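You operate a simulated robot arm through the tools that you are given. There is no shell and no other tool. Be economical: measure what you need, move in short steps, check, and stop when the job is done.

You run a simulated robot arm. Do the job below in one go: nothing can be reset, and whatever is moved stays where it is left.

## Task
Wind the cable through until its blue grip meets the yellow mark.
Fine: turn the green clamp over the conduit and set the draw lever to TURN first; lever back to TIGHT, then swing the clamp clear.
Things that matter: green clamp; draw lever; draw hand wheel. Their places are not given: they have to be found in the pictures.

Only the result counts: the job must be done as asked and must still hold three seconds after the hand-in. Knocking over, shifting, dropping, spilling or breaking anything else fails it.

## Robot
A 7-joint arm with a two-finger parallel gripper, fixed in place. Base frame: the origin is at the foot of the arm, x ahead of it, y to its left, z up. Units: mm, degrees, N and s.
Its first joint turns from -66.0 to 66.0 degrees. Payload 1.57 kg.
The tool frame sits at the grasp point between the pads (the TCP): z along the fingers, y along the line on which they close. The tips reach 30 mm beyond it. The gripper opens to 110 mm. The fingers are 24 mm wide and 12 mm thick; the gripper's body (48 by 112 mm) begins 78 mm behind the TCP.
Orientation is that of the tool frame in the base frame, as a unit quaternion [x, y, z, w]. With the fingers straight down and closing along the base's y, the tool's x points along the base's -x, its y along +y and its z along -z.

## Interface
- The arm moves only by the tool step_arm. Its argument "series" is a list of rows, each a list of 7 numbers: the turn, a rotation vector about the base's x, y, z in degrees, then the shift along the base's x, y, z in mm, then the opening, from 0 (shut) to 1 (fully open). In form: [[wx, wy, wz, dx, dy, dz, hand], ...]. A call has 1 to 12 rows; each row is the pose to reach, as a shift and turn from the pose commanded when the call began. A row lasts 0.2 s, in which the tool goes at most 50 mm and 8.6 degrees; a call with a longer step from one row to the next is refused whole, and so is a gripper value outside its range. Where a pose cannot be reached the arm comes as near as it can. A force on the tool above 70 N (or 10 N above the force at the start of the call, whichever is more), or a blocked arm, ends the call early, and 0.2 s more pass. The fingers move at their own pace (about 108 mm/s each) and stop on an object; they squeeze with about 39 N. The grip force told is the motor's: it shows also when the fingers shut on nothing. Time passes only in rows, and 0.2 s behind the last, so rows that repeat a pose let the fingers close. The reply holds the time, the measured pose of the TCP, the force on the tool along the base axes, the opening and the grip force, in the units named above and with some noise.
- Cameras (640 x 400 px; columns grow to the right, rows downward): "scene" is fixed at [170.4, -391.5, 1418.5]; the picture's right is [0.76, -0.65, 0.00], its down [-0.28, -0.32, -0.91] and it looks along [0.59, 0.69, -0.42] (base axes); focal length 287 px, centre (320, 200). "wrist" rides on the gripper at [-36, 0, -80] in the tool frame; the picture's right is [0.00, -1.00, 0.00], its down [0.97, 0.00, -0.24] and it looks along [0.24, 0.00, 0.97] (tool axes); focal length 218 px, centre (320, 200).
- capture(camera): a new picture of that camera. No time passes.
- locate(camera, pixels): for up to 12 pixels [column, row] of the newest picture of that camera ("zoom" is the newest enlarged one), the place [x, y, z] in the base frame of the surface seen there, good to about 3 mm. No time passes.
- close_up(camera, box): a new picture of the part [left, top, right, bottom] of that camera's present view, enlarged. No time passes.
- close_job(): hands the job in; it is judged then, once.

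Work in short steps. Measure before you move; look again where a grasp or a placing could have gone wrong, and mend it. You have 80 turns and 46 pictures in all, those below and enlarged ones among them. Open the gripper and draw the arm clear of the work before you hand the job in, unless the task says otherwise; then end with one line.

The tools are called after ">>>" by a JSON object that holds its "op" and its "data". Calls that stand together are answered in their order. step_arm: Moves the arm, as the interface text tells. Its arguments: {"type":"object","properties":{"series":{"type":"array","items":{"type":"array","items":{"type":"number"}}}},"required":["series"]} The other tools are called the same way: capture (camera) takes a picture; locate (camera, pixels) gives the place of the surface under pixels of a picture; close_up (camera, box) takes an enlarged picture of a part of a camera's view; close_job () hands the job in.

At the start:

```text
clock: 0.0
tool_pos: [379.9, -94.9, 1284.1]
orientation: [0.0, 1.0, 0.001, -0.001]
force: [0.1, 1.2, 0.9]
gripper_width: 109.9
grasp_force: 0.1
```

scene: 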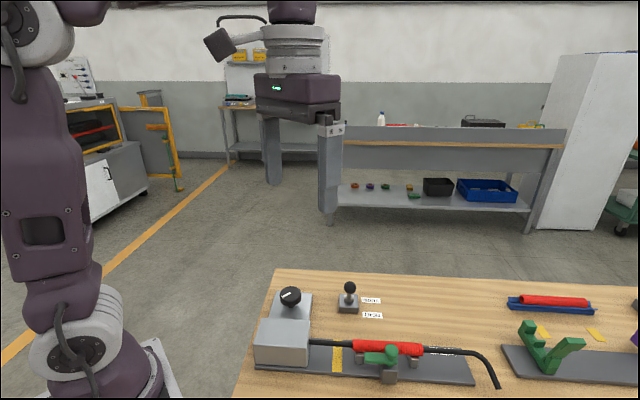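
wrist: 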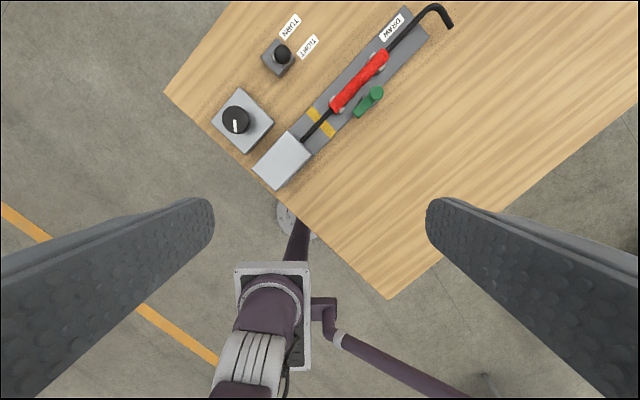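

The pictures show a wheel near scene (290,296), a lever near (349,290) and a green clamp near (385,357). I enlarge these areas to read the details.

>>> {"op": "close_up", "data": {"camera": "scene", "box": [240, 260, 510, 400]}}

>>> {"op": "close_up", "data": {"camera": "wrist", "box": [180, 0, 480, 190]}}

```text
2.37 times, centred on (375, 330) of scene
```

zoom: 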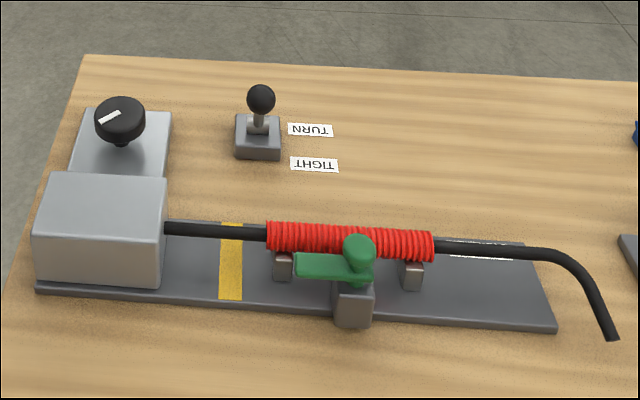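

```text
2.11 times, centred on (330, 95) of wrist
```

zoom: 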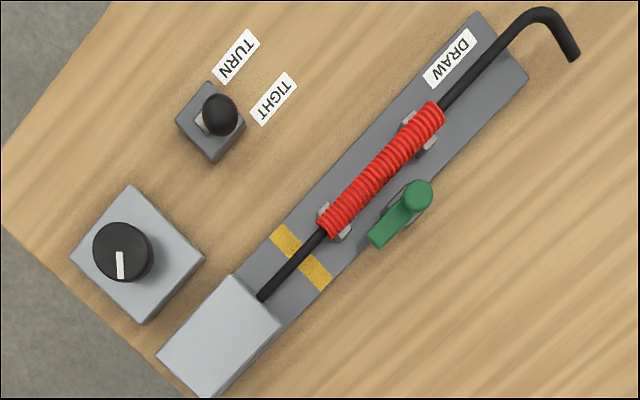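

I locate the wheel, lever, labels, conduit and clamp in this wrist close-up.

>>> {"op": "locate", "data": {"camera": "zoom", "pixels": [[122, 250], [119, 265], [150, 285], [219, 113], [210, 150], [238, 55], [275, 98], [335, 225], [430, 115], [418, 194], [380, 238], [306, 258]]}}

>>> {"op": "close_up", "data": {"camera": "scene", "box": [480, 270, 640, 400]}}

>>> {"op": "close_up", "data": {"camera": "scene", "box": [260, 270, 400, 390]}}

```text
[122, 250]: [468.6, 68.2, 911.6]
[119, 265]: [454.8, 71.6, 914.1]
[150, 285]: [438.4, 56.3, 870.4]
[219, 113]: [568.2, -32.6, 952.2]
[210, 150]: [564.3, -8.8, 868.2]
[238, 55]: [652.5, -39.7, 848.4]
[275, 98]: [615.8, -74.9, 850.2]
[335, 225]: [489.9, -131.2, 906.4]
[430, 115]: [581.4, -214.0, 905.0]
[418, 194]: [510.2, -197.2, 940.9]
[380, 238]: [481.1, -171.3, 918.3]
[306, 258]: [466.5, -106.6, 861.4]
```

```text
3.08 times, centred on (560, 335) of scene
```

zoom: 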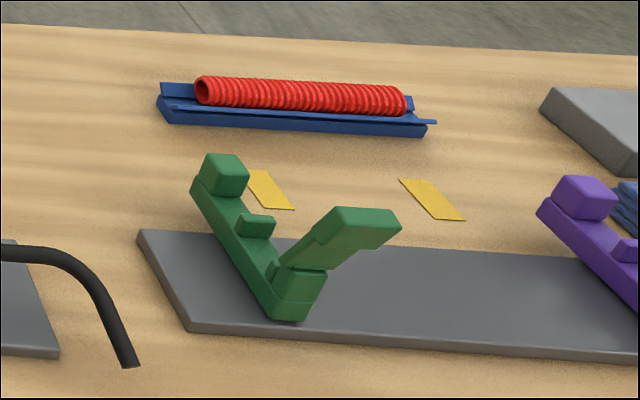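

```text
3.33 times, centred on (330, 330) of scene
```

zoom: 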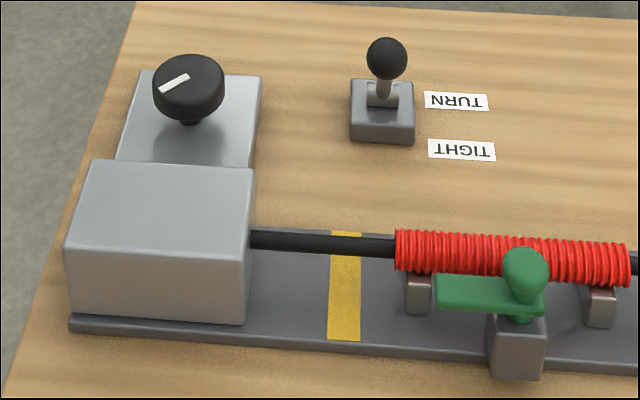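

I check the same places from the scene camera (newest zoom), to settle the heights.

>>> {"op": "locate", "data": {"camera": "zoom", "pixels": [[320, 100], [457, 102], [462, 150], [387, 58], [382, 96], [356, 112], [408, 112], [382, 130], [190, 65], [525, 262], [450, 290], [345, 290]]}}

>>> {"op": "locate", "data": {"camera": "scene", "pixels": [[450, 310], [345, 347], [385, 345], [415, 350], [445, 352], [285, 330], [440, 375], [290, 291], [280, 312], [306, 312], [387, 376], [387, 360]]}}

```text
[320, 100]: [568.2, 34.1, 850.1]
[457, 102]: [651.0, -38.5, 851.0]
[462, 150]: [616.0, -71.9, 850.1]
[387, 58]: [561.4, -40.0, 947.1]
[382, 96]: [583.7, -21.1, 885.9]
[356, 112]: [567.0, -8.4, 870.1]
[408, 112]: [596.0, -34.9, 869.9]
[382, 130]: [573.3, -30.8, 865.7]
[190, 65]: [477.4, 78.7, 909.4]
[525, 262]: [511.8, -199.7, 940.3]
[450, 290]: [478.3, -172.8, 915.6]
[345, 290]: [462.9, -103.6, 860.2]
```

```text
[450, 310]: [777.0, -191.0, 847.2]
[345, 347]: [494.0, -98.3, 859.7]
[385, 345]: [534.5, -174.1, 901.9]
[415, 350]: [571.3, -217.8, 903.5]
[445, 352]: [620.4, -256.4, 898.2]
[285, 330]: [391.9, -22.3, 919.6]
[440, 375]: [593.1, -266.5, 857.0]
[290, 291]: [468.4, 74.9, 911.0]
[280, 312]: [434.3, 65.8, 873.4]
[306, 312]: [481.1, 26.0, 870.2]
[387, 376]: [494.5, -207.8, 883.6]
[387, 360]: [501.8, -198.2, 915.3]
```

The bench top is near z 850, the wheel is at (468,72) with its top at 911, the lever ball is at (565,-36,950) and the clamp pivot at (511,-198,940). I go lower for a better wrist view.

>>> {"op": "step_arm", "data": {"series": [[0, 0, 0, 20, 8, -45, 1], [0, 0, 0, 40, 16, -90, 1], [0, 0, 0, 60, 22, -130, 1], [0, 0, 0, 80, 30, -170, 1], [0, 0, 0, 80, 30, -170, 1]]}}

>>> {"op": "capture", "data": {"camera": "wrist"}}

```text
clock: 1.2
tool_pos: [458.1, -68.8, 1112.5]
orientation: [0.0, 1.0, 0.0, 0.0]
force: [0.1, 0.5, 0.6]
gripper_width: 109.9
grasp_force: 0.1
```

```text
39 pictures are left
```

wrist: 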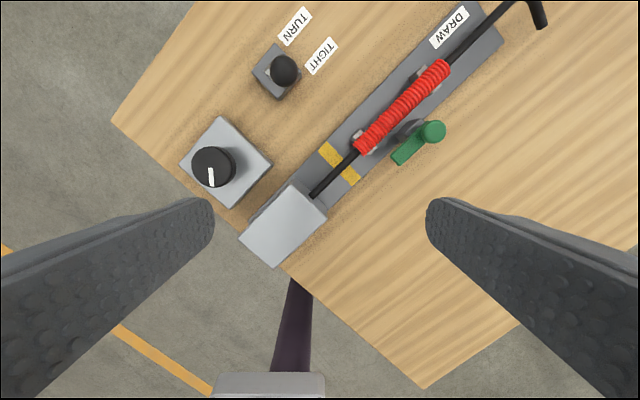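

I enlarge the left half (wheel and lever) and locate edges there.

>>> {"op": "close_up", "data": {"camera": "wrist", "box": [160, 30, 352, 270]}}

>>> {"op": "close_up", "data": {"camera": "wrist", "box": [336, 60, 464, 180]}}

```text
1.67 times, centred on (256, 150) of wrist
```

zoom: 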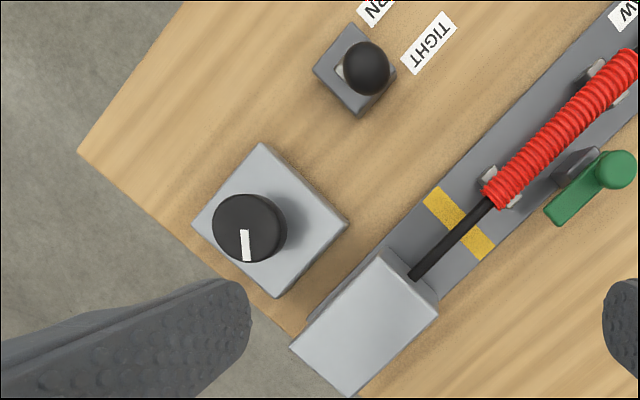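

```text
3.33 times, centred on (400, 120) of wrist
```

zoom: 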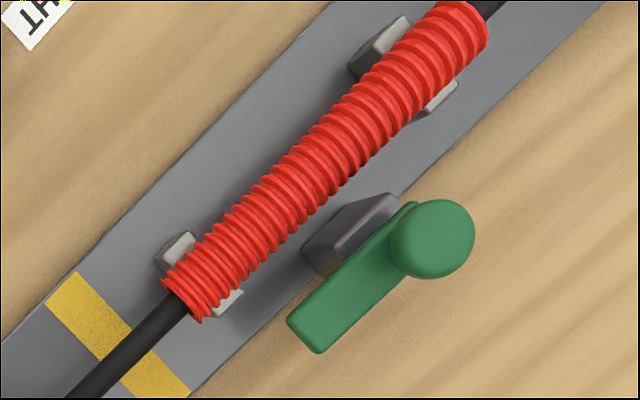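

I locate the clamp points in the zoom, and the wheel, box and lever edges in the wrist picture.

>>> {"op": "locate", "data": {"camera": "zoom", "pixels": [[433, 238], [398, 240], [468, 240], [433, 205], [433, 272], [302, 330], [292, 318], [320, 348], [380, 280], [340, 240], [322, 155], [230, 250]]}}

>>> {"op": "locate", "data": {"camera": "wrist", "pixels": [[213, 166], [193, 166], [233, 166], [213, 149], [211, 184], [222, 118], [271, 162], [232, 208], [181, 165], [284, 184], [240, 238], [284, 70]]}}

```text
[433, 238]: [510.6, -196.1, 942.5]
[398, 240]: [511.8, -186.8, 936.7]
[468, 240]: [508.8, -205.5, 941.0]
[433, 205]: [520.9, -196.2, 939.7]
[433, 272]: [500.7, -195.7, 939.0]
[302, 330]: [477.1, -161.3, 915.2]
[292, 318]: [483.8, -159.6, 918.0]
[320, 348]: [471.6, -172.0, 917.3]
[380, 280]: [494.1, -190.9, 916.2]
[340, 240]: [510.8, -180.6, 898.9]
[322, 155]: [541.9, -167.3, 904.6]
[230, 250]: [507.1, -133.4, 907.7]
```

```text
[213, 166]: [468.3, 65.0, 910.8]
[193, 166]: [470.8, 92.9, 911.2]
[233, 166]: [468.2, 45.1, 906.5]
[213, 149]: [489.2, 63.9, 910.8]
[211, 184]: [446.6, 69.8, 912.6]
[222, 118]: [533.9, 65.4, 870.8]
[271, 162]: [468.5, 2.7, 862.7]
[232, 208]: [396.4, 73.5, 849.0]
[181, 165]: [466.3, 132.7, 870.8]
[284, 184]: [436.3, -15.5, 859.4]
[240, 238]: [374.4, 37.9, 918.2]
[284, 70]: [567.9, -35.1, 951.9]
```

The knob on the clamp pivot is about 22 mm wide at (510.5,-196), z 918–942, and the arm points along (-0.72,0.69) at z 917. I go above the knob, turned +45°, with the hand half open.

>>> {"op": "step_arm", "data": {"series": [[0, 0, 8, 9, -21, -18, 0.6], [0, 0, 16, 18, -42, -36, 0.5], [0, 0, 24, 27, -64, -54, 0.5], [0, 0, 32, 36, -85, -72, 0.5], [0, 0, 40, 45, -106, -90, 0.5], [0, 0, 46, 52.4, -127.2, -110, 0.5], [0, 0, 46, 52.4, -127.2, -110, 0.5]]}}

>>> {"op": "capture", "data": {"camera": "wrist"}}

```text
clock: 2.8
tool_pos: [516.5, -194.2, 1007.1]
orientation: [-0.391, 0.92, 0.0, 0.0]
force: [-0.1, 0.8, -0.6]
gripper_width: 55.1
grasp_force: 0.0
```

```text
36 pictures are left
```

wrist: 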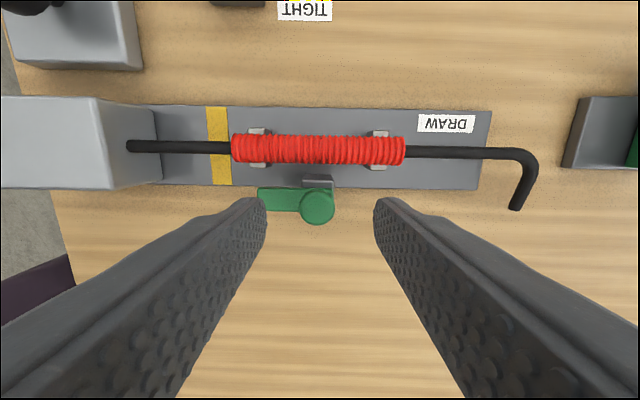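

The knob shows at (318,206), midway between the fingers. I locate it again.

>>> {"op": "locate", "data": {"camera": "wrist", "pixels": [[318, 206], [302, 206], [333, 206], [318, 192], [318, 221], [265, 198], [282, 200], [263, 148], [373, 150]]}}

>>> {"op": "step_arm", "data": {"series": [[0, 0, 0, 0, 0, 0, 0.5]]}}

```text
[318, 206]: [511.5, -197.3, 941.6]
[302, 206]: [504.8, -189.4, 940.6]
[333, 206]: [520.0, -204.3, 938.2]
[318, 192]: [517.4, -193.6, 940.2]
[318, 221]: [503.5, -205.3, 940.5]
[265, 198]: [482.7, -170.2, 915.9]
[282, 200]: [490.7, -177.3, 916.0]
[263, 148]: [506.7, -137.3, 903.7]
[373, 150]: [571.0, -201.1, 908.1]
```

```text
clock: 3.2
tool_pos: [515.3, -194.6, 1008.1]
orientation: [-0.391, 0.92, 0.0, 0.001]
force: [-0.5, -0.2, -0.3]
gripper_width: 55.2
grasp_force: 0.1
```

The knob centre is (511,-198) and the tool reads (515,-194.5,1007.5). I correct, go down to about z 951 and close on the knob.

>>> {"op": "step_arm", "data": {"series": [[0, 0, 0, -4, -3.5, -20, 0.5], [0, 0, 0, -4, -3.5, -40, 0.5], [0, 0, 0, -4, -3.5, -57, 0.5], [0, 0, 0, -4, -3.5, -57, 0.5], [0, 0, 0, -4, -3.5, -57, 0.15], [0, 0, 0, -4, -3.5, -57, 0.0], [0, 0, 0, -4, -3.5, -57, 0.0]]}}

>>> {"op": "capture", "data": {"camera": "wrist"}}

```text
clock: 4.8
tool_pos: [509.4, -196.8, 949.4]
orientation: [-0.391, 0.921, 0.001, 0.0]
force: [-3.3, 2.5, -1.9]
gripper_width: 25.5
grasp_force: 37.3
```

```text
35 pictures are left
```

wrist: 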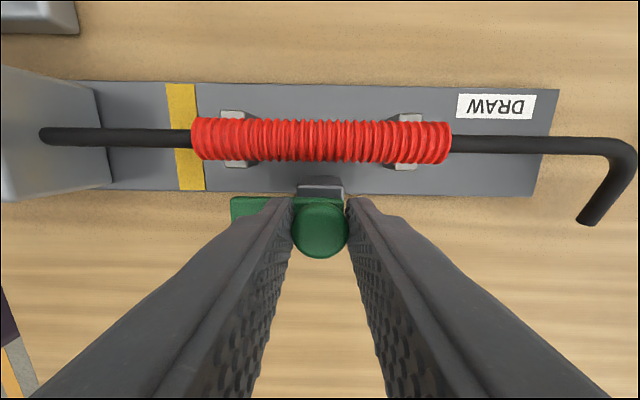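

The knob is gripped (25.5 mm, 37 N). I turn clockwise by 40° and check.

>>> {"op": "step_arm", "data": {"series": [[0, 0, -7, 0, 0, 0, 0], [0, 0, -14, 0, 0, 0, 0], [0, 0, -21, 0, 0, 0, 0], [0, 0, -28, 0, 0, 0, 0], [0, 0, -35, 0, 0, 0, 0], [0, 0, -40, 0, 0, 0, 0]]}}

>>> {"op": "capture", "data": {"camera": "wrist"}}

```text
clock: 6.2
tool_pos: [510.5, -197.4, 948.8]
orientation: [-0.052, 0.999, -0.001, 0.003]
force: [7.4, -3.9, 18.3]
gripper_width: 25.2
grasp_force: 36.7
```

```text
34 pictures are left
```

wrist: 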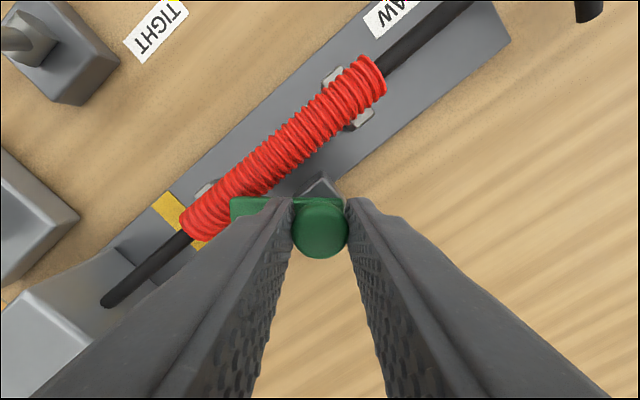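

The clamp arm turns with the hand. I turn a further 50°.

>>> {"op": "step_arm", "data": {"series": [[0, 0, -7, 0, 0, 0, 0], [0, 0, -14, 0, 0, 0, 0], [0, 0, -21, 0, 0, 0, 0], [0, 0, -28, 0, 0, 0, 0], [0, 0, -35, 0, 0, 0, 0], [0, 0, -42, 0, 0, 0, 0], [0, 0, -49, 0, 0, 0, 0]]}}

>>> {"op": "capture", "data": {"camera": "wrist"}}

```text
clock: 7.8
tool_pos: [509.7, -198.5, 948.2]
orientation: [0.367, 0.93, -0.002, 0.001]
force: [9.7, -27.0, 22.8]
gripper_width: 25.6
grasp_force: 36.7
```

```text
33 pictures are left
```

wrist: 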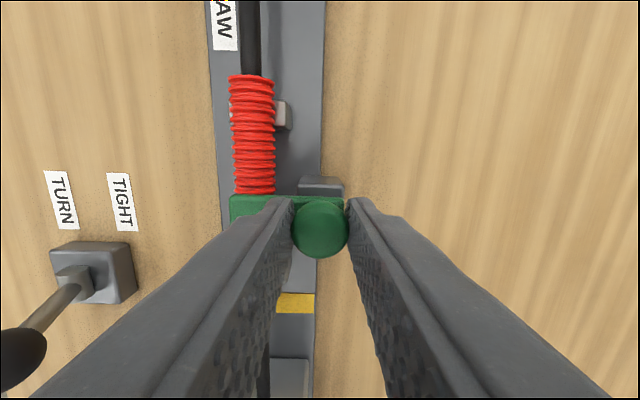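

The clamp arm now lies across the conduit. I release, rise, and turn back +90° on the way to above the lever ball.

>>> {"op": "step_arm", "data": {"series": [[0, 0, 0, 0, 0, 0, 0.3], [0, 0, 0, 0, 0, 0, 0.5], [0, 0, 0, 0, 0, 40, 0.5], [0, 0, 8, 0, 0, 75, 0.5], [0, 0, 16, 0, 10, 90, 0.5], [0, 0, 24, 7, 30, 90, 0.5], [0, 0, 32, 15, 55, 90, 0.5], [0, 0, 40, 25, 80, 90, 0.5], [0, 0, 48, 35, 105, 90, 0.5], [0, 0, 56, 45, 130, 90, 0.5], [0, 0, 64, 55, 150, 90, 0.5], [0, 0, 72, 58, 163, 90, 0.5]]}}

>>> {"op": "step_arm", "data": {"series": [[0, 0, 8, 0, 0, 0, 0.5], [0, 0, 16, 0, 0, 0, 0.5], [0, 0, 16, 0, 0, 0, 0.5]]}}

>>> {"op": "capture", "data": {"camera": "wrist"}}

>>> {"op": "close_up", "data": {"camera": "scene", "box": [260, 270, 460, 395]}}

```text
clock: 10.4
tool_pos: [566.5, -34.8, 1038.4]
orientation: [-0.251, 0.968, 0.0, 0.0]
force: [0.0, 0.0, 0.3]
gripper_width: 55.0
grasp_force: 0.1
```

```text
clock: 11.2
tool_pos: [567.5, -33.6, 1038.4]
orientation: [-0.383, 0.924, 0.001, 0.0]
force: [-0.8, 0.5, 0.3]
gripper_width: 55.0
grasp_force: 0.1
```

```text
32 pictures are left
```

wrist: 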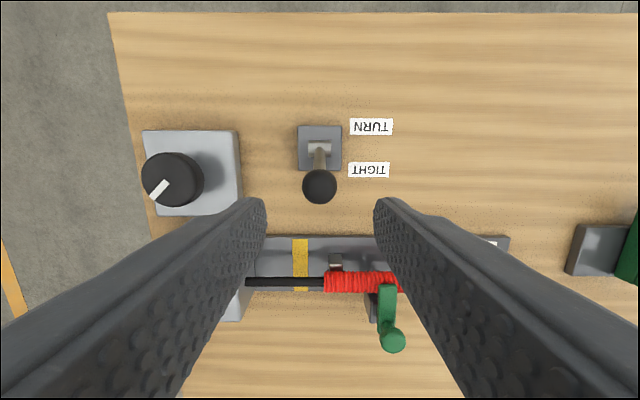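

```text
3.20 times, centred on (360, 332) of scene
```

zoom: 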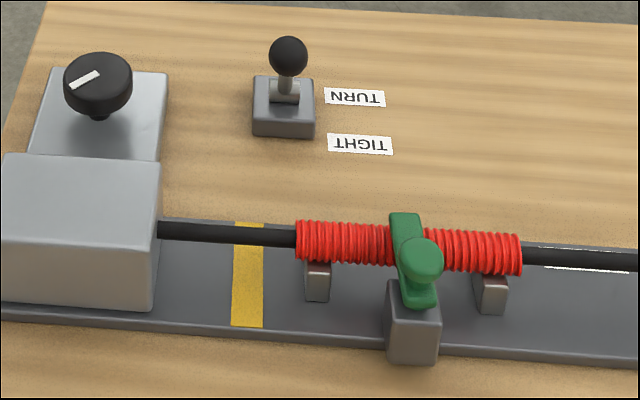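

The clamp lies across the conduit. The lever ball is at wrist (320,186), leaning toward TIGHT; I locate the ball and the base.

>>> {"op": "locate", "data": {"camera": "wrist", "pixels": [[320, 186], [304, 186], [336, 186], [320, 200], [320, 148], [300, 128], [341, 128], [301, 168], [371, 126], [369, 170], [387, 290], [392, 340]]}}

```text
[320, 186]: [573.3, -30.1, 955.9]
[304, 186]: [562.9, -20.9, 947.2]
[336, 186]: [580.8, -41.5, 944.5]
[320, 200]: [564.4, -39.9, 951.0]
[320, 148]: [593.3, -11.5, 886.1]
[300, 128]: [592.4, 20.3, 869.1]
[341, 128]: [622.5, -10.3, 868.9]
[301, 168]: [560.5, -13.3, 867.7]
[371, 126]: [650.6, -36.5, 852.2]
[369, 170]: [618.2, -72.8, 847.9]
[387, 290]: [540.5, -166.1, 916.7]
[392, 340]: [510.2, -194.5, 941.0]
```

The ball centre is about (571,-31,944), the lever base centre about (591,-12). I lower onto the ball and grip it.

>>> {"op": "step_arm", "data": {"series": [[0, 0, 0, 4, 2, -30, 0.5], [0, 0, 0, 4, 2, -60, 0.5], [0, 0, 0, 4, 2, -88, 0.5], [0, 0, 0, 4, 2, -88, 0.5], [0, 0, 0, 4, 2, -88, 0.1], [0, 0, 0, 4, 2, -88, 0.0], [0, 0, 0, 4, 2, -88, 0.0]]}}

>>> {"op": "capture", "data": {"camera": "wrist"}}

```text
clock: 12.8
tool_pos: [571.0, -30.7, 951.3]
orientation: [-0.383, 0.924, 0.001, -0.001]
force: [-15.7, 12.3, 0.5]
gripper_width: 28.8
grasp_force: 38.3
```

```text
30 pictures are left
```

wrist: 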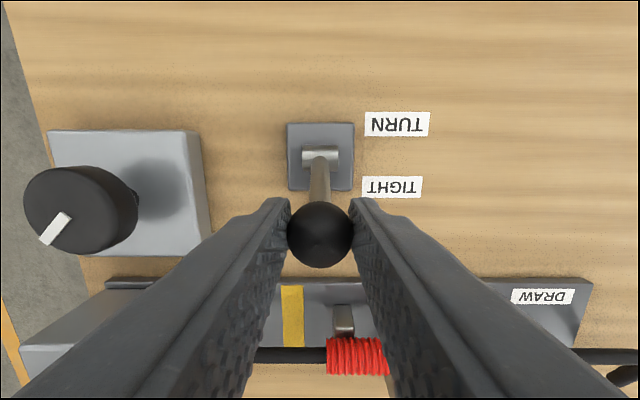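

The ball is held. I swing it along (0.72,0.69) with a slight arc toward TURN.

>>> {"op": "step_arm", "data": {"series": [[0, 0, 0, 7, 6.5, 2.5, 0], [0, 0, 0, 14, 13, 4.5, 0], [0, 0, 0, 21, 19.5, 5, 0], [0, 0, 0, 28, 26, 4, 0], [0, 0, 0, 35, 32.5, 2, 0], [0, 0, 0, 41, 38, 0, 0], [0, 0, 0, 41, 38, 0, 0]]}}

>>> {"op": "capture", "data": {"camera": "wrist"}}

```text
clock: 14.4
tool_pos: [608.7, 6.5, 952.2]
orientation: [-0.383, 0.924, 0.002, -0.005]
force: [-38.4, 21.1, 8.9]
gripper_width: 29.1
grasp_force: 38.8
```

```text
29 pictures are left
```

wrist: 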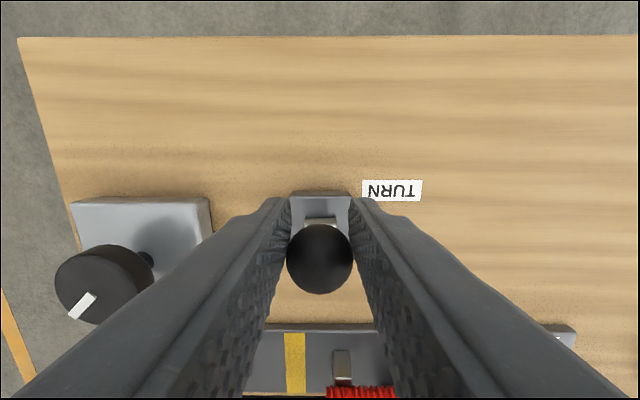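

The lever has moved over; the ball slid a little back between the pads. I release, rise and look.

>>> {"op": "step_arm", "data": {"series": [[0, 0, 0, 0, 0, 0, 0.3], [0, 0, 0, 0, 0, 0, 0.5], [0, 0, 0, 0, 0, 40, 0.5], [0, 0, 0, -10, -10, 80, 0.5], [0, 0, 0, -10, -10, 80, 0.5]]}}

>>> {"op": "capture", "data": {"camera": "wrist"}}

```text
clock: 15.6
tool_pos: [601.5, -2.3, 1033.5]
orientation: [-0.383, 0.924, 0.0, 0.0]
force: [-0.6, -1.1, 0.1]
gripper_width: 55.1
grasp_force: 0.2
```

```text
28 pictures are left
```

wrist: 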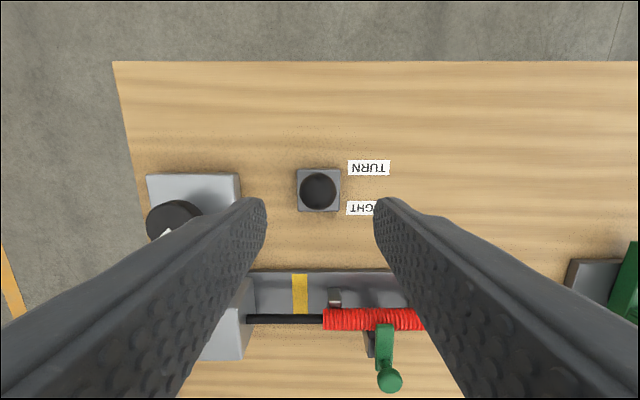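

>>> {"op": "locate", "data": {"camera": "wrist", "pixels": [[318, 190], [318, 176], [318, 204], [304, 190], [333, 190]]}}

>>> {"op": "close_up", "data": {"camera": "scene", "box": [300, 260, 420, 340]}}

```text
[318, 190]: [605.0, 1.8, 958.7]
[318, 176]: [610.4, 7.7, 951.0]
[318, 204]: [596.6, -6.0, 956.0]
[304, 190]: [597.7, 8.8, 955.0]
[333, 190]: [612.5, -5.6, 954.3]
```

```text
5.00 times, centred on (360, 300) of scene
```

zoom: 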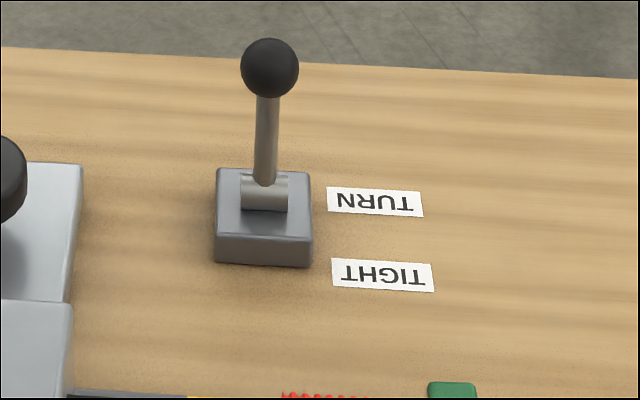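

The ball is at (604,1), tilted less than it was on the TIGHT side. I grip it again and push further to make sure it reaches the end.

>>> {"op": "step_arm", "data": {"series": [[0, 0, 0, 3, 4, -30, 0.5], [0, 0, 0, 3, 4, -60, 0.5], [0, 0, 0, 3, 4, -82, 0.5], [0, 0, 0, 3, 4, -82, 0.1], [0, 0, 0, 3, 4, -82, 0.0], [0, 0, 0, 3, 4, -82, 0.0], [0, 0, 0, 8, 9, -83, 0.0], [0, 0, 0, 13, 14, -84, 0.0], [0, 0, 0, 18, 19, -86, 0.0], [0, 0, 0, 18, 19, -86, 0.0]]}}

>>> {"op": "capture", "data": {"camera": "wrist"}}

```text
clock: 17.8
tool_pos: [616.2, 14.5, 943.8]
orientation: [-0.382, 0.924, 0.002, -0.007]
force: [-46.3, 10.0, -7.1]
gripper_width: 29.0
grasp_force: 38.8
```

```text
26 pictures are left
```

wrist: 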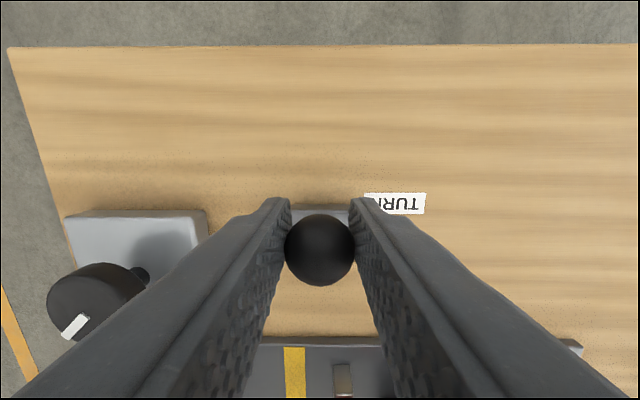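

>>> {"op": "step_arm", "data": {"series": [[0, 0, 0, 0, 0, 0, 0.3], [0, 0, 0, 0, 0, 0, 0.5], [0, 0, 0, 0, 0, 40, 0.5], [0, 0, 0, -10, -10, 80, 0.5], [0, 0, 0, -10, -10, 80, 0.5]]}}

>>> {"op": "capture", "data": {"camera": "wrist"}}

>>> {"op": "locate", "data": {"camera": "wrist", "pixels": [[318, 200], [318, 215], [303, 200], [333, 200], [318, 186]]}}

```text
clock: 19.0
tool_pos: [613.3, 4.6, 1024.4]
orientation: [-0.384, 0.923, 0.0, 0.0]
force: [0.5, 0.3, -0.1]
gripper_width: 55.1
grasp_force: 0.1
```

```text
25 pictures are left
```

wrist: 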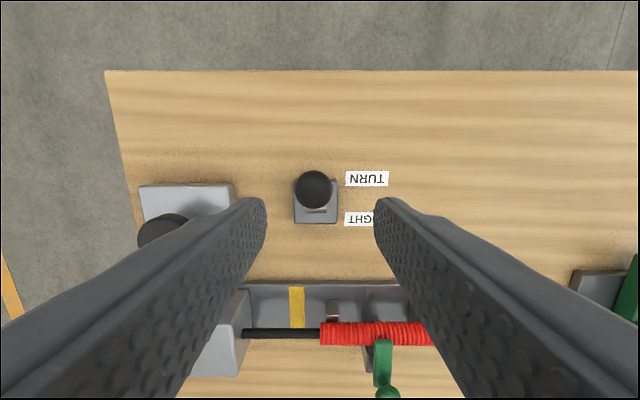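

```text
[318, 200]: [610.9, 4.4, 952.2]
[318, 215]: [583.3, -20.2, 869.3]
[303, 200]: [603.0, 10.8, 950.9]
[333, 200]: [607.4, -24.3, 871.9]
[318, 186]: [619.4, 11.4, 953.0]
```

The ball is now at about (614,9), symmetric to the TIGHT place: the lever is at TURN. I move over the wheel and open wider.

>>> {"op": "step_arm", "data": {"series": [[0, 0, 0, -36, 16, 0, 0.7], [0, 0, 0, -72, 32, 0, 0.7], [0, 0, 0, -108, 48, 0, 0.7], [0, 0, 0, -145, 64, 0, 0.7], [0, 0, 0, -145, 64, 0, 0.7]]}}

>>> {"op": "capture", "data": {"camera": "wrist"}}

```text
clock: 20.2
tool_pos: [466.4, 65.6, 1022.9]
orientation: [-0.383, 0.924, -0.001, 0.001]
force: [-0.5, 0.0, -0.2]
gripper_width: 77.1
grasp_force: 0.2
```

```text
24 pictures are left
```

wrist: 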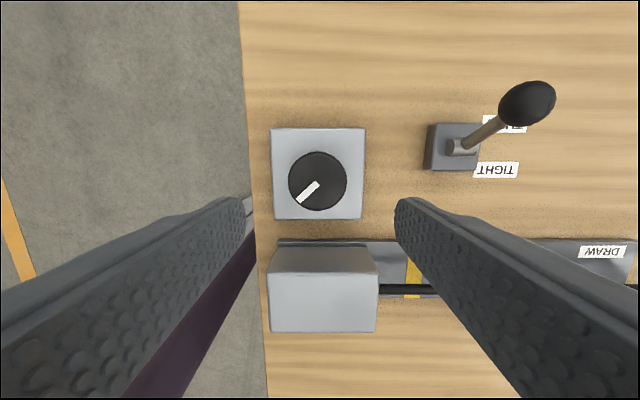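

>>> {"op": "locate", "data": {"camera": "wrist", "pixels": [[318, 180], [290, 180], [345, 180], [318, 153], [318, 208], [300, 200], [318, 214], [320, 270]]}}

```text
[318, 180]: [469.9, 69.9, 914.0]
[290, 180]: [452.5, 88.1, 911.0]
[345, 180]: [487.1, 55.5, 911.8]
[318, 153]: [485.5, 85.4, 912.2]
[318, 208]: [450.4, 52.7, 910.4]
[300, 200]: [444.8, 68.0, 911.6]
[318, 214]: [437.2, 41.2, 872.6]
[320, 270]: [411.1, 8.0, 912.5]
```

The wheel centre is (469,70), radius about 24, top 911. I go down to z≈909 and grip it.

>>> {"op": "step_arm", "data": {"series": [[0, 0, 0, 2.5, 4.5, -40, 0.7], [0, 0, 0, 2.5, 4.5, -80, 0.7], [0, 0, 0, 2.5, 4.5, -113, 0.7], [0, 0, 0, 2.5, 4.5, -113, 0.4], [0, 0, 0, 2.5, 4.5, -113, 0.3], [0, 0, 0, 2.5, 4.5, -113, 0.3]]}}

>>> {"op": "step_arm", "data": {"series": [[0, 0, -7, 0, 0, 0, 0.3], [0, 0, -14, 0, 0, 0, 0.3], [0, 0, -21, 0, 0, 0, 0.3], [0, 0, -28, 0, 0, 0, 0.3], [0, 0, -35, 0, 0, 0, 0.3], [0, 0, -42, 0, 0, 0, 0.3]]}}

>>> {"op": "capture", "data": {"camera": "wrist"}}

>>> {"op": "close_up", "data": {"camera": "scene", "box": [240, 260, 510, 400]}}

```text
clock: 21.6
tool_pos: [465.7, 72.0, 912.9]
orientation: [-0.383, 0.924, -0.001, 0.001]
force: [20.5, -17.7, -0.5]
gripper_width: 57.8
grasp_force: 14.1
```

```text
clock: 23.0
tool_pos: [468.3, 72.8, 909.5]
orientation: [-0.024, 1.0, -0.001, -0.002]
force: [2.0, -27.0, 13.0]
gripper_width: 57.1
grasp_force: 13.7
```

```text
23 pictures are left
```

wrist: 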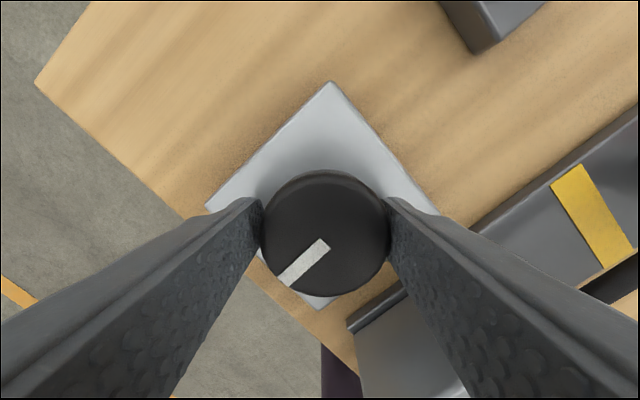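

```text
2.37 times, centred on (375, 330) of scene
```

zoom: 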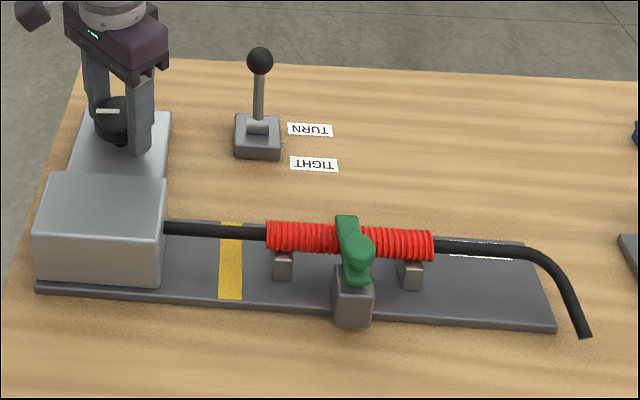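

Turning clockwise by 42° drew the cable in (its hanging end went from zoom x 613 to 585). I continue with a firmer grip, 42° more.

>>> {"op": "step_arm", "data": {"series": [[0, 0, 0, 0, 0, 0, 0], [0, 0, -7, 0, 0, 0, 0], [0, 0, -14, 0, 0, 0, 0], [0, 0, -21, 0, 0, 0, 0], [0, 0, -28, 0, 0, 0, 0], [0, 0, -35, 0, 0, 0, 0], [0, 0, -42, 0, 0, 0, 0]]}}

>>> {"op": "close_up", "data": {"camera": "scene", "box": [240, 260, 510, 400]}}

```text
clock: 24.6
tool_pos: [467.3, 70.0, 910.1]
orientation: [0.336, 0.942, -0.002, 0.0]
force: [-8.8, -48.0, -26.1]
gripper_width: 53.2
grasp_force: 45.0
```

```text
2.37 times, centred on (375, 330) of scene
```

zoom: 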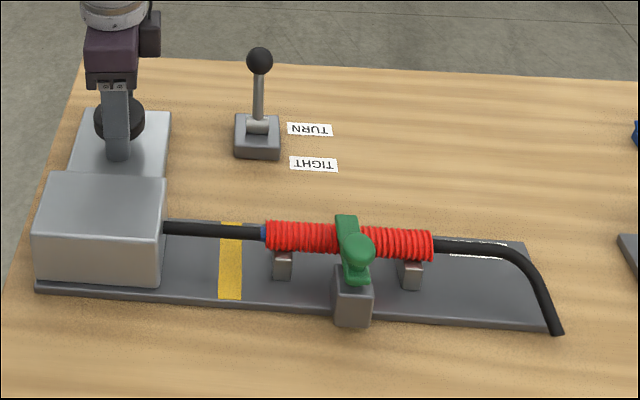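

The blue grip just appears at zoom (263,232), next to the conduit end. I open, turn back +84° without moving off the wheel axis, and grip again.

>>> {"op": "step_arm", "data": {"series": [[0, 0, 0, 0, 0, 0, 0.4], [0, 0, 0, 0, 0, 0, 0.7], [0, 0, 8.4, 0, 0, 0, 0.7], [0, 0, 16.8, 0, 0, 0, 0.7], [0, 0, 25.2, 0, 0, 0, 0.7], [0, 0, 33.6, 0, 0, 0, 0.7], [0, 0, 42, 0, 0, 0, 0.7], [0, 0, 50.4, 0, 0, 0, 0.7], [0, 0, 58.8, 0, 0, 0, 0.7], [0, 0, 67.2, 0, 0, 0, 0.7], [0, 0, 75.6, 0, 0, 0, 0.7], [0, 0, 84, 0, 0, 0, 0.7]]}}

>>> {"op": "close_up", "data": {"camera": "wrist", "box": [200, 100, 440, 300]}}

>>> {"op": "close_up", "data": {"camera": "scene", "box": [290, 320, 420, 390]}}

```text
clock: 27.2
tool_pos: [468.3, 73.3, 911.7]
orientation: [-0.384, 0.923, 0.0, 0.0]
force: [-0.5, -0.1, -1.1]
gripper_width: 76.7
grasp_force: 0.1
```

```text
2.00 times, centred on (320, 200) of wrist
```

zoom: 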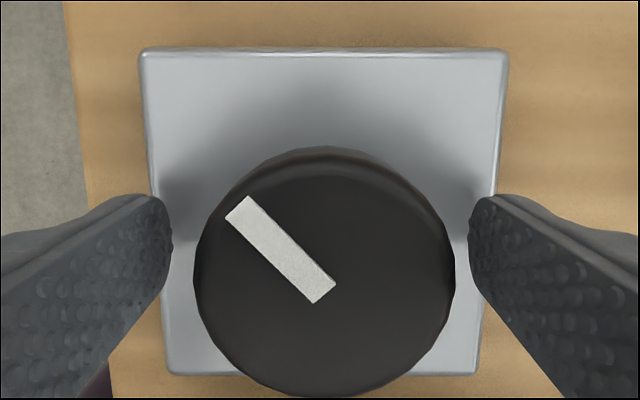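

```text
4.92 times, centred on (355, 355) of scene
```

zoom: 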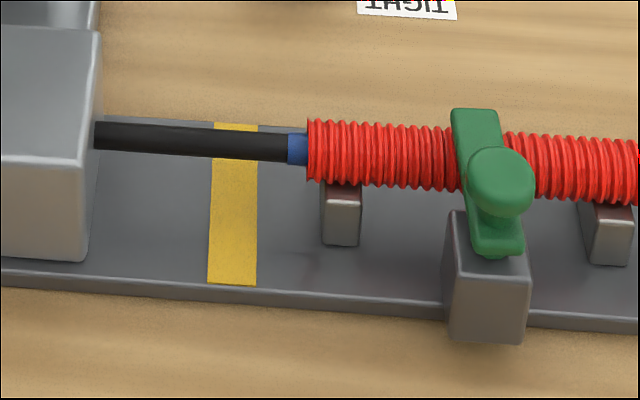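

The blue grip's front is at zoom x≈288 and the mark spans 212–258. I regrip and turn 28° more.

>>> {"op": "step_arm", "data": {"series": [[0, 0, 0, 0, -2, 0, 0.4], [0, 0, 0, 0, -2, 0, 0], [0, 0, 0, 0, -2, 0, 0], [0, 0, -7, 0, -2, 0, 0], [0, 0, -14, 0, -2, 0, 0], [0, 0, -21, 0, -2, 0, 0], [0, 0, -28, 0, -2, 0, 0]]}}

>>> {"op": "close_up", "data": {"camera": "scene", "box": [290, 320, 420, 390]}}

```text
clock: 28.8
tool_pos: [467.6, 71.7, 911.1]
orientation: [-0.145, 0.989, 0.0, 0.002]
force: [4.4, -5.3, 23.6]
gripper_width: 52.9
grasp_force: 44.9
```

```text
4.92 times, centred on (355, 355) of scene
```

zoom: 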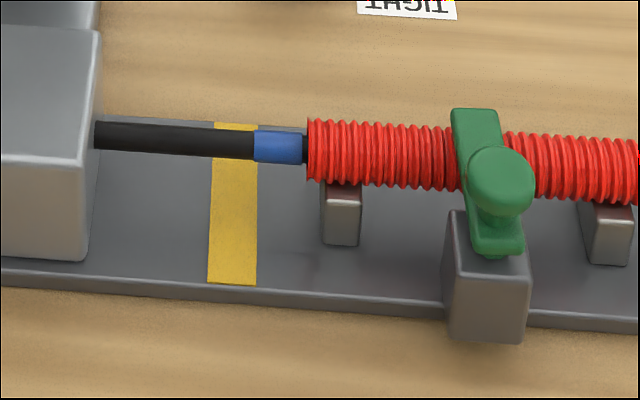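

The whole blue grip (254–303) is out, about as long as the mark is wide. I locate both to find how far their centres are apart along the cable.

>>> {"op": "locate", "data": {"camera": "zoom", "pixels": [[258, 146], [278, 147], [299, 148], [130, 135], [210, 270], [232, 270], [254, 270], [209, 200], [232, 200], [257, 200], [233, 127], [20, 292]]}}

>>> {"op": "locate", "data": {"camera": "zoom", "pixels": [[255, 146], [302, 147], [210, 230], [256, 230], [320, 125], [600, 145], [105, 132], [500, 318]]}}

```text
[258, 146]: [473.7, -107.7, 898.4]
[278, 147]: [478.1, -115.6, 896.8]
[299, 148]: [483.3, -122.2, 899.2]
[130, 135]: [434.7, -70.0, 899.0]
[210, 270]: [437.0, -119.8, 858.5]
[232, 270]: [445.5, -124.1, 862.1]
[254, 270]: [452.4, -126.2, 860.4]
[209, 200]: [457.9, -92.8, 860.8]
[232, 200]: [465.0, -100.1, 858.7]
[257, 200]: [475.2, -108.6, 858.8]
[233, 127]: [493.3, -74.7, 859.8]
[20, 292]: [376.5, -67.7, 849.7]
```

```text
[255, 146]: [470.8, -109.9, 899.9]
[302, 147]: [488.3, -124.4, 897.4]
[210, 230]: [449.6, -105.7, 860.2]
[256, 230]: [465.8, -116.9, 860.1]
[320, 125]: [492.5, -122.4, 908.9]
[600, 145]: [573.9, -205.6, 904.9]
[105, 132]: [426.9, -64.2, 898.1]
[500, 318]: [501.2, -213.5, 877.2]
```

Along the cable the grip centre is at about 424 and the mark centre at 404.5, so about 19 mm remain, at roughly 0.53 mm per degree. I turn 32° and measure again.

>>> {"op": "step_arm", "data": {"series": [[0, 0, -7, 0, 0, 0, 0], [0, 0, -14, 0, 0, 0, 0], [0, 0, -21, 0, 0, 0, 0], [0, 0, -28, 0, 0, 0, 0], [0, 0, -32, 0, 0, 0, 0], [0, 0, -32, 0, 0, 0, 0]]}}

>>> {"op": "close_up", "data": {"camera": "scene", "box": [290, 330, 380, 380]}}

```text
clock: 30.2
tool_pos: [468.9, 69.8, 911.3]
orientation: [0.131, 0.991, -0.001, 0.002]
force: [25.0, -24.8, 23.8]
gripper_width: 53.0
grasp_force: 44.9
```

```text
7.11 times, centred on (335, 355) of scene
```

zoom: 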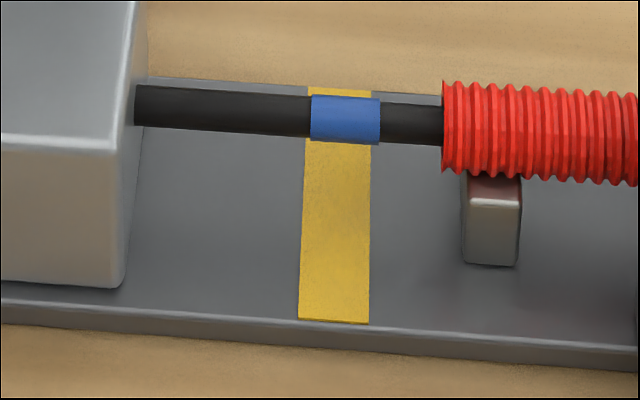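

Blue spans about 311–380 and the mark 306–371. I measure both precisely along the cable.

>>> {"op": "locate", "data": {"camera": "zoom", "pixels": [[314, 115], [345, 118], [376, 121], [345, 102], [345, 135], [303, 200], [336, 200], [370, 200], [301, 260], [335, 260], [369, 260], [335, 230]]}}

>>> {"op": "locate", "data": {"camera": "zoom", "pixels": [[320, 110], [370, 118], [330, 125], [360, 110], [345, 128], [345, 110], [304, 170], [371, 170], [338, 170], [338, 90], [308, 90], [369, 91]]}}

```text
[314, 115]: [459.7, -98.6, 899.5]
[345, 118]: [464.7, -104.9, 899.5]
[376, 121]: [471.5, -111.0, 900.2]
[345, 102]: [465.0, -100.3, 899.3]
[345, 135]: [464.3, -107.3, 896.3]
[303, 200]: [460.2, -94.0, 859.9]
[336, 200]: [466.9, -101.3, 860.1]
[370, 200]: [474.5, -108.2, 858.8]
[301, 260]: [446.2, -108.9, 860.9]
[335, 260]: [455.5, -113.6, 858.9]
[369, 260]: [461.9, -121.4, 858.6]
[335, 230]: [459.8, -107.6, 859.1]
```

```text
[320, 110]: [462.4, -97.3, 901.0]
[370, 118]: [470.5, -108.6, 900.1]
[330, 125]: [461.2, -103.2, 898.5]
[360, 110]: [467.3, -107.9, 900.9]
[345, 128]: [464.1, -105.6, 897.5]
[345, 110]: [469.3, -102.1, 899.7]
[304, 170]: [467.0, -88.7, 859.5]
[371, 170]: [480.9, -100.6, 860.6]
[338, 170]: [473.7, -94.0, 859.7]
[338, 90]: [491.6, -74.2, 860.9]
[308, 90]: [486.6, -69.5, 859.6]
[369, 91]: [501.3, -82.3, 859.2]
```

Grip centre about 409.3, mark centre about 408.2: 1 mm left. I turn 2° more, then open and rise.

>>> {"op": "step_arm", "data": {"series": [[0, 0, -2, 0, 0, 0, 0], [0, 0, -2, 0, 0, 0, 0], [0, 0, -2, 0, 0, 0, 0.4], [0, 0, -2, 0, 0, 0, 0.7], [0, 0, -2, 0, 0, 0, 0.7], [0, 0, -2, 0, 0, 40, 0.7], [0, 0, -2, 0, 0, 80, 0.7], [0, 0, -2, 0, 0, 115, 0.7], [0, 0, -2, 0, 0, 115, 0.5]]}}

>>> {"op": "close_up", "data": {"camera": "scene", "box": [290, 330, 380, 380]}}

>>> {"op": "locate", "data": {"camera": "zoom", "pixels": [[343, 118], [343, 102], [343, 135], [343, 128], [343, 110], [312, 115], [374, 120], [318, 110], [370, 115], [336, 200], [335, 260], [338, 170]]}}

```text
clock: 32.2
tool_pos: [467.6, 71.2, 1027.9]
orientation: [0.147, 0.989, 0.001, 0.0]
force: [0.0, -0.2, -0.7]
gripper_width: 55.3
grasp_force: 0.0
```

```text
7.11 times, centred on (335, 355) of scene
```

zoom: 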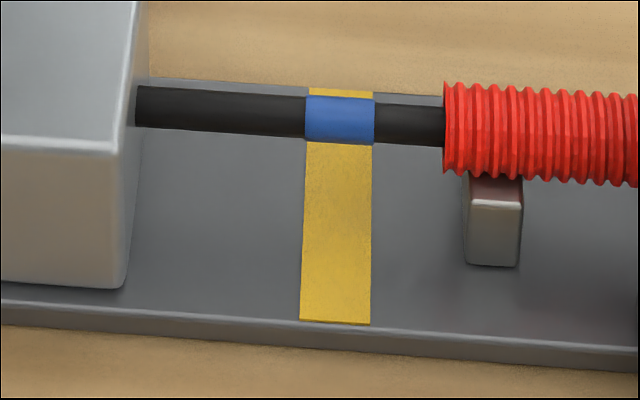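

```text
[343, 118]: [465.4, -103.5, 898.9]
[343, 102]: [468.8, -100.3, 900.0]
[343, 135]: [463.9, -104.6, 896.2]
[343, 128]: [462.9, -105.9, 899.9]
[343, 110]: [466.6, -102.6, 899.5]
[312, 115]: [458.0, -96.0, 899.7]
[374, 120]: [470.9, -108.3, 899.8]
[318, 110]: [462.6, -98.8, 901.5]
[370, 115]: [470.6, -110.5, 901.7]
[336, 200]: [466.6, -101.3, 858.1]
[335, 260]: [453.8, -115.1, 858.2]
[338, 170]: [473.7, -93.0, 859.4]
```

The blue grip (305–374) now sits over the mark, within about 0.5 mm. I go back above the lever ball, turned +62°.

>>> {"op": "step_arm", "data": {"series": [[0, 0, 8, 18, -8, 0, 0.5], [0, 0, 16, 36, -16, 0, 0.5], [0, 0, 24, 54, -24, 0, 0.5], [0, 0, 32, 72, -32, 0, 0.5], [0, 0, 40, 90, -40, 0, 0.5], [0, 0, 48, 110, -48, 0, 0.5], [0, 0, 56, 130, -56, 0, 0.5], [0, 0, 62, 146, -62, 0, 0.5], [0, 0, 62, 146, -62, 0, 0.5]]}}

>>> {"op": "capture", "data": {"camera": "wrist"}}

>>> {"op": "locate", "data": {"camera": "wrist", "pixels": [[318, 195], [318, 185], [310, 195], [326, 195], [318, 203]]}}

```text
clock: 34.2
tool_pos: [616.4, 9.6, 1026.7]
orientation: [-0.383, 0.924, 0.0, 0.0]
force: [-0.1, 0.2, -0.1]
gripper_width: 54.9
grasp_force: 0.1
```

```text
15 pictures are left
```

wrist: 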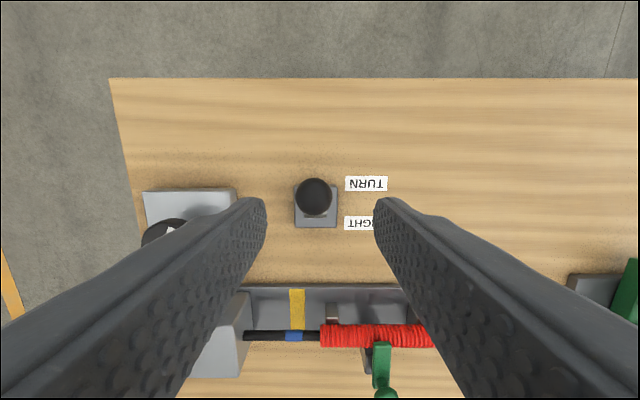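

```text
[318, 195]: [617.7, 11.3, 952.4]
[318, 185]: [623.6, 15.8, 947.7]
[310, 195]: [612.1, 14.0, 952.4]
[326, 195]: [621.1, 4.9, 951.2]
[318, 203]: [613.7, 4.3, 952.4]
```

The ball centre is at about (615,12). I lower and grip it.

>>> {"op": "step_arm", "data": {"series": [[0, 0, 0, -2, 3, -30, 0.5], [0, 0, 0, -2, 3, -60, 0.5], [0, 0, 0, -2, 3, -80, 0.5], [0, 0, 0, -2, 3, -80, 0.1], [0, 0, 0, -2, 3, -80, 0.0], [0, 0, 0, -2, 3, -80, 0.0]]}}

>>> {"op": "step_arm", "data": {"series": [[0, 0, 0, -7, -6.5, 2.5, 0], [0, 0, 0, -14, -13, 4.5, 0], [0, 0, 0, -21, -19.5, 5, 0], [0, 0, 0, -28, -26, 4.5, 0], [0, 0, 0, -35, -32.5, 2.5, 0], [0, 0, 0, -42, -39, 0, 0], [0, 0, 0, -49, -46, -2, 0], [0, 0, 0, -53, -50, -4, 0], [0, 0, 0, -53, -50, -4, 0]]}}

>>> {"op": "step_arm", "data": {"series": [[0, 0, 0, 0, 0, 0, 0.3], [0, 0, 0, 0, 0, 0, 0.5], [0, 0, 0, 0, 0, 40, 0.5], [0, 0, 0, 0, 0, 85, 0.5], [0, 0, 0, 0, 0, 85, 0.5]]}}

>>> {"op": "capture", "data": {"camera": "wrist"}}

>>> {"op": "locate", "data": {"camera": "wrist", "pixels": [[320, 186], [320, 178], [320, 194], [310, 186], [330, 186]]}}

```text
clock: 35.6
tool_pos: [613.0, 11.2, 946.8]
orientation: [-0.382, 0.924, 0.0, 0.0]
force: [0.7, -1.0, -0.4]
gripper_width: 29.0
grasp_force: 39.1
```

```text
clock: 37.6
tool_pos: [561.4, -37.4, 940.9]
orientation: [-0.383, 0.924, -0.001, 0.005]
force: [36.3, -11.3, -6.9]
gripper_width: 29.2
grasp_force: 39.0
```

```text
clock: 38.8
tool_pos: [557.2, -37.9, 1026.2]
orientation: [-0.382, 0.924, -0.001, 0.0]
force: [-0.8, 0.5, -0.1]
gripper_width: 54.7
grasp_force: 0.1
```

```text
14 pictures are left
```

wrist: 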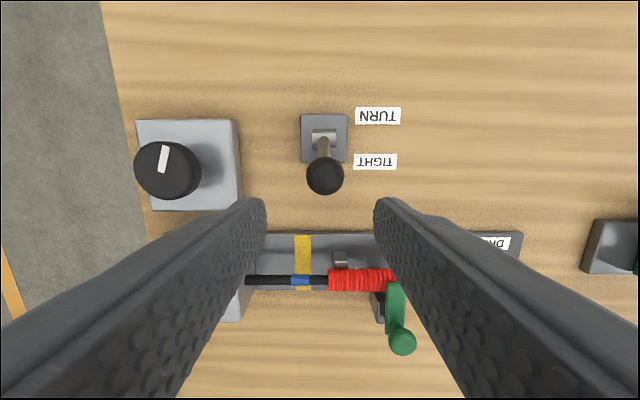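

```text
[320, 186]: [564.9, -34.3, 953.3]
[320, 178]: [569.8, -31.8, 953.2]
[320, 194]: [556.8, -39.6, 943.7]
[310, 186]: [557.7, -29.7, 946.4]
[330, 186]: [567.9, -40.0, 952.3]
```

The ball is back at about (571,-33): lever TIGHT. I move above the clamp knob, turning -90° on the way.

>>> {"op": "step_arm", "data": {"series": [[0, 0, -8, -4, -14, 0, 0.5], [0, 0, -16, -8, -28, 0, 0.5], [0, 0, -24, -12, -42, 0, 0.5], [0, 0, -32, -16, -56, 0, 0.5], [0, 0, -40, -20, -70, 0, 0.5], [0, 0, -48, -24, -86, 0, 0.5], [0, 0, -56, -28, -102, 0, 0.5], [0, 0, -64, -32, -118, 0, 0.5], [0, 0, -72, -38, -134, 0, 0.5], [0, 0, -80, -43, -150, 0, 0.5], [0, 0, -88, -47, -159, 0, 0.5], [0, 0, -88, -47, -159, 0, 0.5]]}}

>>> {"op": "capture", "data": {"camera": "wrist"}}

>>> {"op": "locate", "data": {"camera": "wrist", "pixels": [[320, 203], [320, 195], [320, 212], [310, 203], [330, 203]]}}

```text
clock: 41.4
tool_pos: [512.3, -196.7, 1026.9]
orientation: [0.368, 0.93, 0.0, 0.0]
force: [-0.1, -0.5, 1.2]
gripper_width: 55.1
grasp_force: 0.0
```

```text
13 pictures are left
```

wrist: 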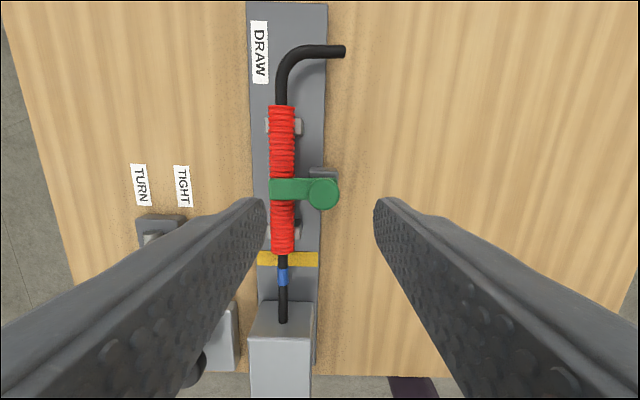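

```text
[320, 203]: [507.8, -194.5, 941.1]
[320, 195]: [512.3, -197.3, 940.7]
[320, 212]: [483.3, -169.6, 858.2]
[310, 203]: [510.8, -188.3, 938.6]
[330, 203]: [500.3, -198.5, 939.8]
```

The knob is at about (511,-198). I lower to z≈950, close, and turn counter-clockwise.

>>> {"op": "step_arm", "data": {"series": [[0, 0, 0, -1, -1, -30, 0.5], [0, 0, 0, -1, -1, -60, 0.5], [0, 0, 0, -1, -1, -77, 0.5], [0, 0, 0, -1, -1, -77, 0.1], [0, 0, 0, -1, -1, -77, 0.0], [0, 0, 0, -1, -1, -77, 0.0]]}}

>>> {"op": "step_arm", "data": {"series": [[0, 0, 8, 0, 0, 0, 0], [0, 0, 16, 0, 0, 0, 0], [0, 0, 24, 0, 0, 0, 0], [0, 0, 32, 0, 0, 0, 0], [0, 0, 40, 0, 0, 0, 0], [0, 0, 48, 0, 0, 0, 0], [0, 0, 56, 0, 0, 0, 0], [0, 0, 64, 0, 0, 0, 0], [0, 0, 72, 0, 0, 0, 0], [0, 0, 80, 0, 0, 0, 0], [0, 0, 88, 0, 0, 0, 0], [0, 0, 91, 0, 0, 0, 0]]}}

>>> {"op": "capture", "data": {"camera": "wrist"}}

```text
clock: 42.8
tool_pos: [509.2, -196.8, 948.7]
orientation: [0.367, 0.93, -0.001, -0.001]
force: [-8.4, -7.3, -3.1]
gripper_width: 25.4
grasp_force: 36.5
```

```text
clock: 45.4
tool_pos: [511.1, -197.0, 950.0]
orientation: [-0.408, 0.913, 0.002, 0.0]
force: [-18.7, 13.5, -1.9]
gripper_width: 25.2
grasp_force: 36.0
```

```text
12 pictures are left
```

wrist: 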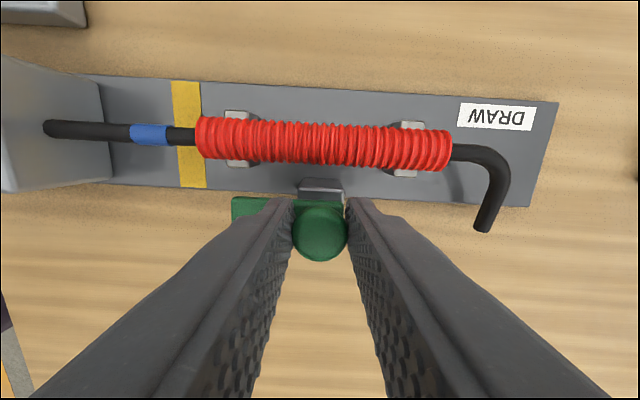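

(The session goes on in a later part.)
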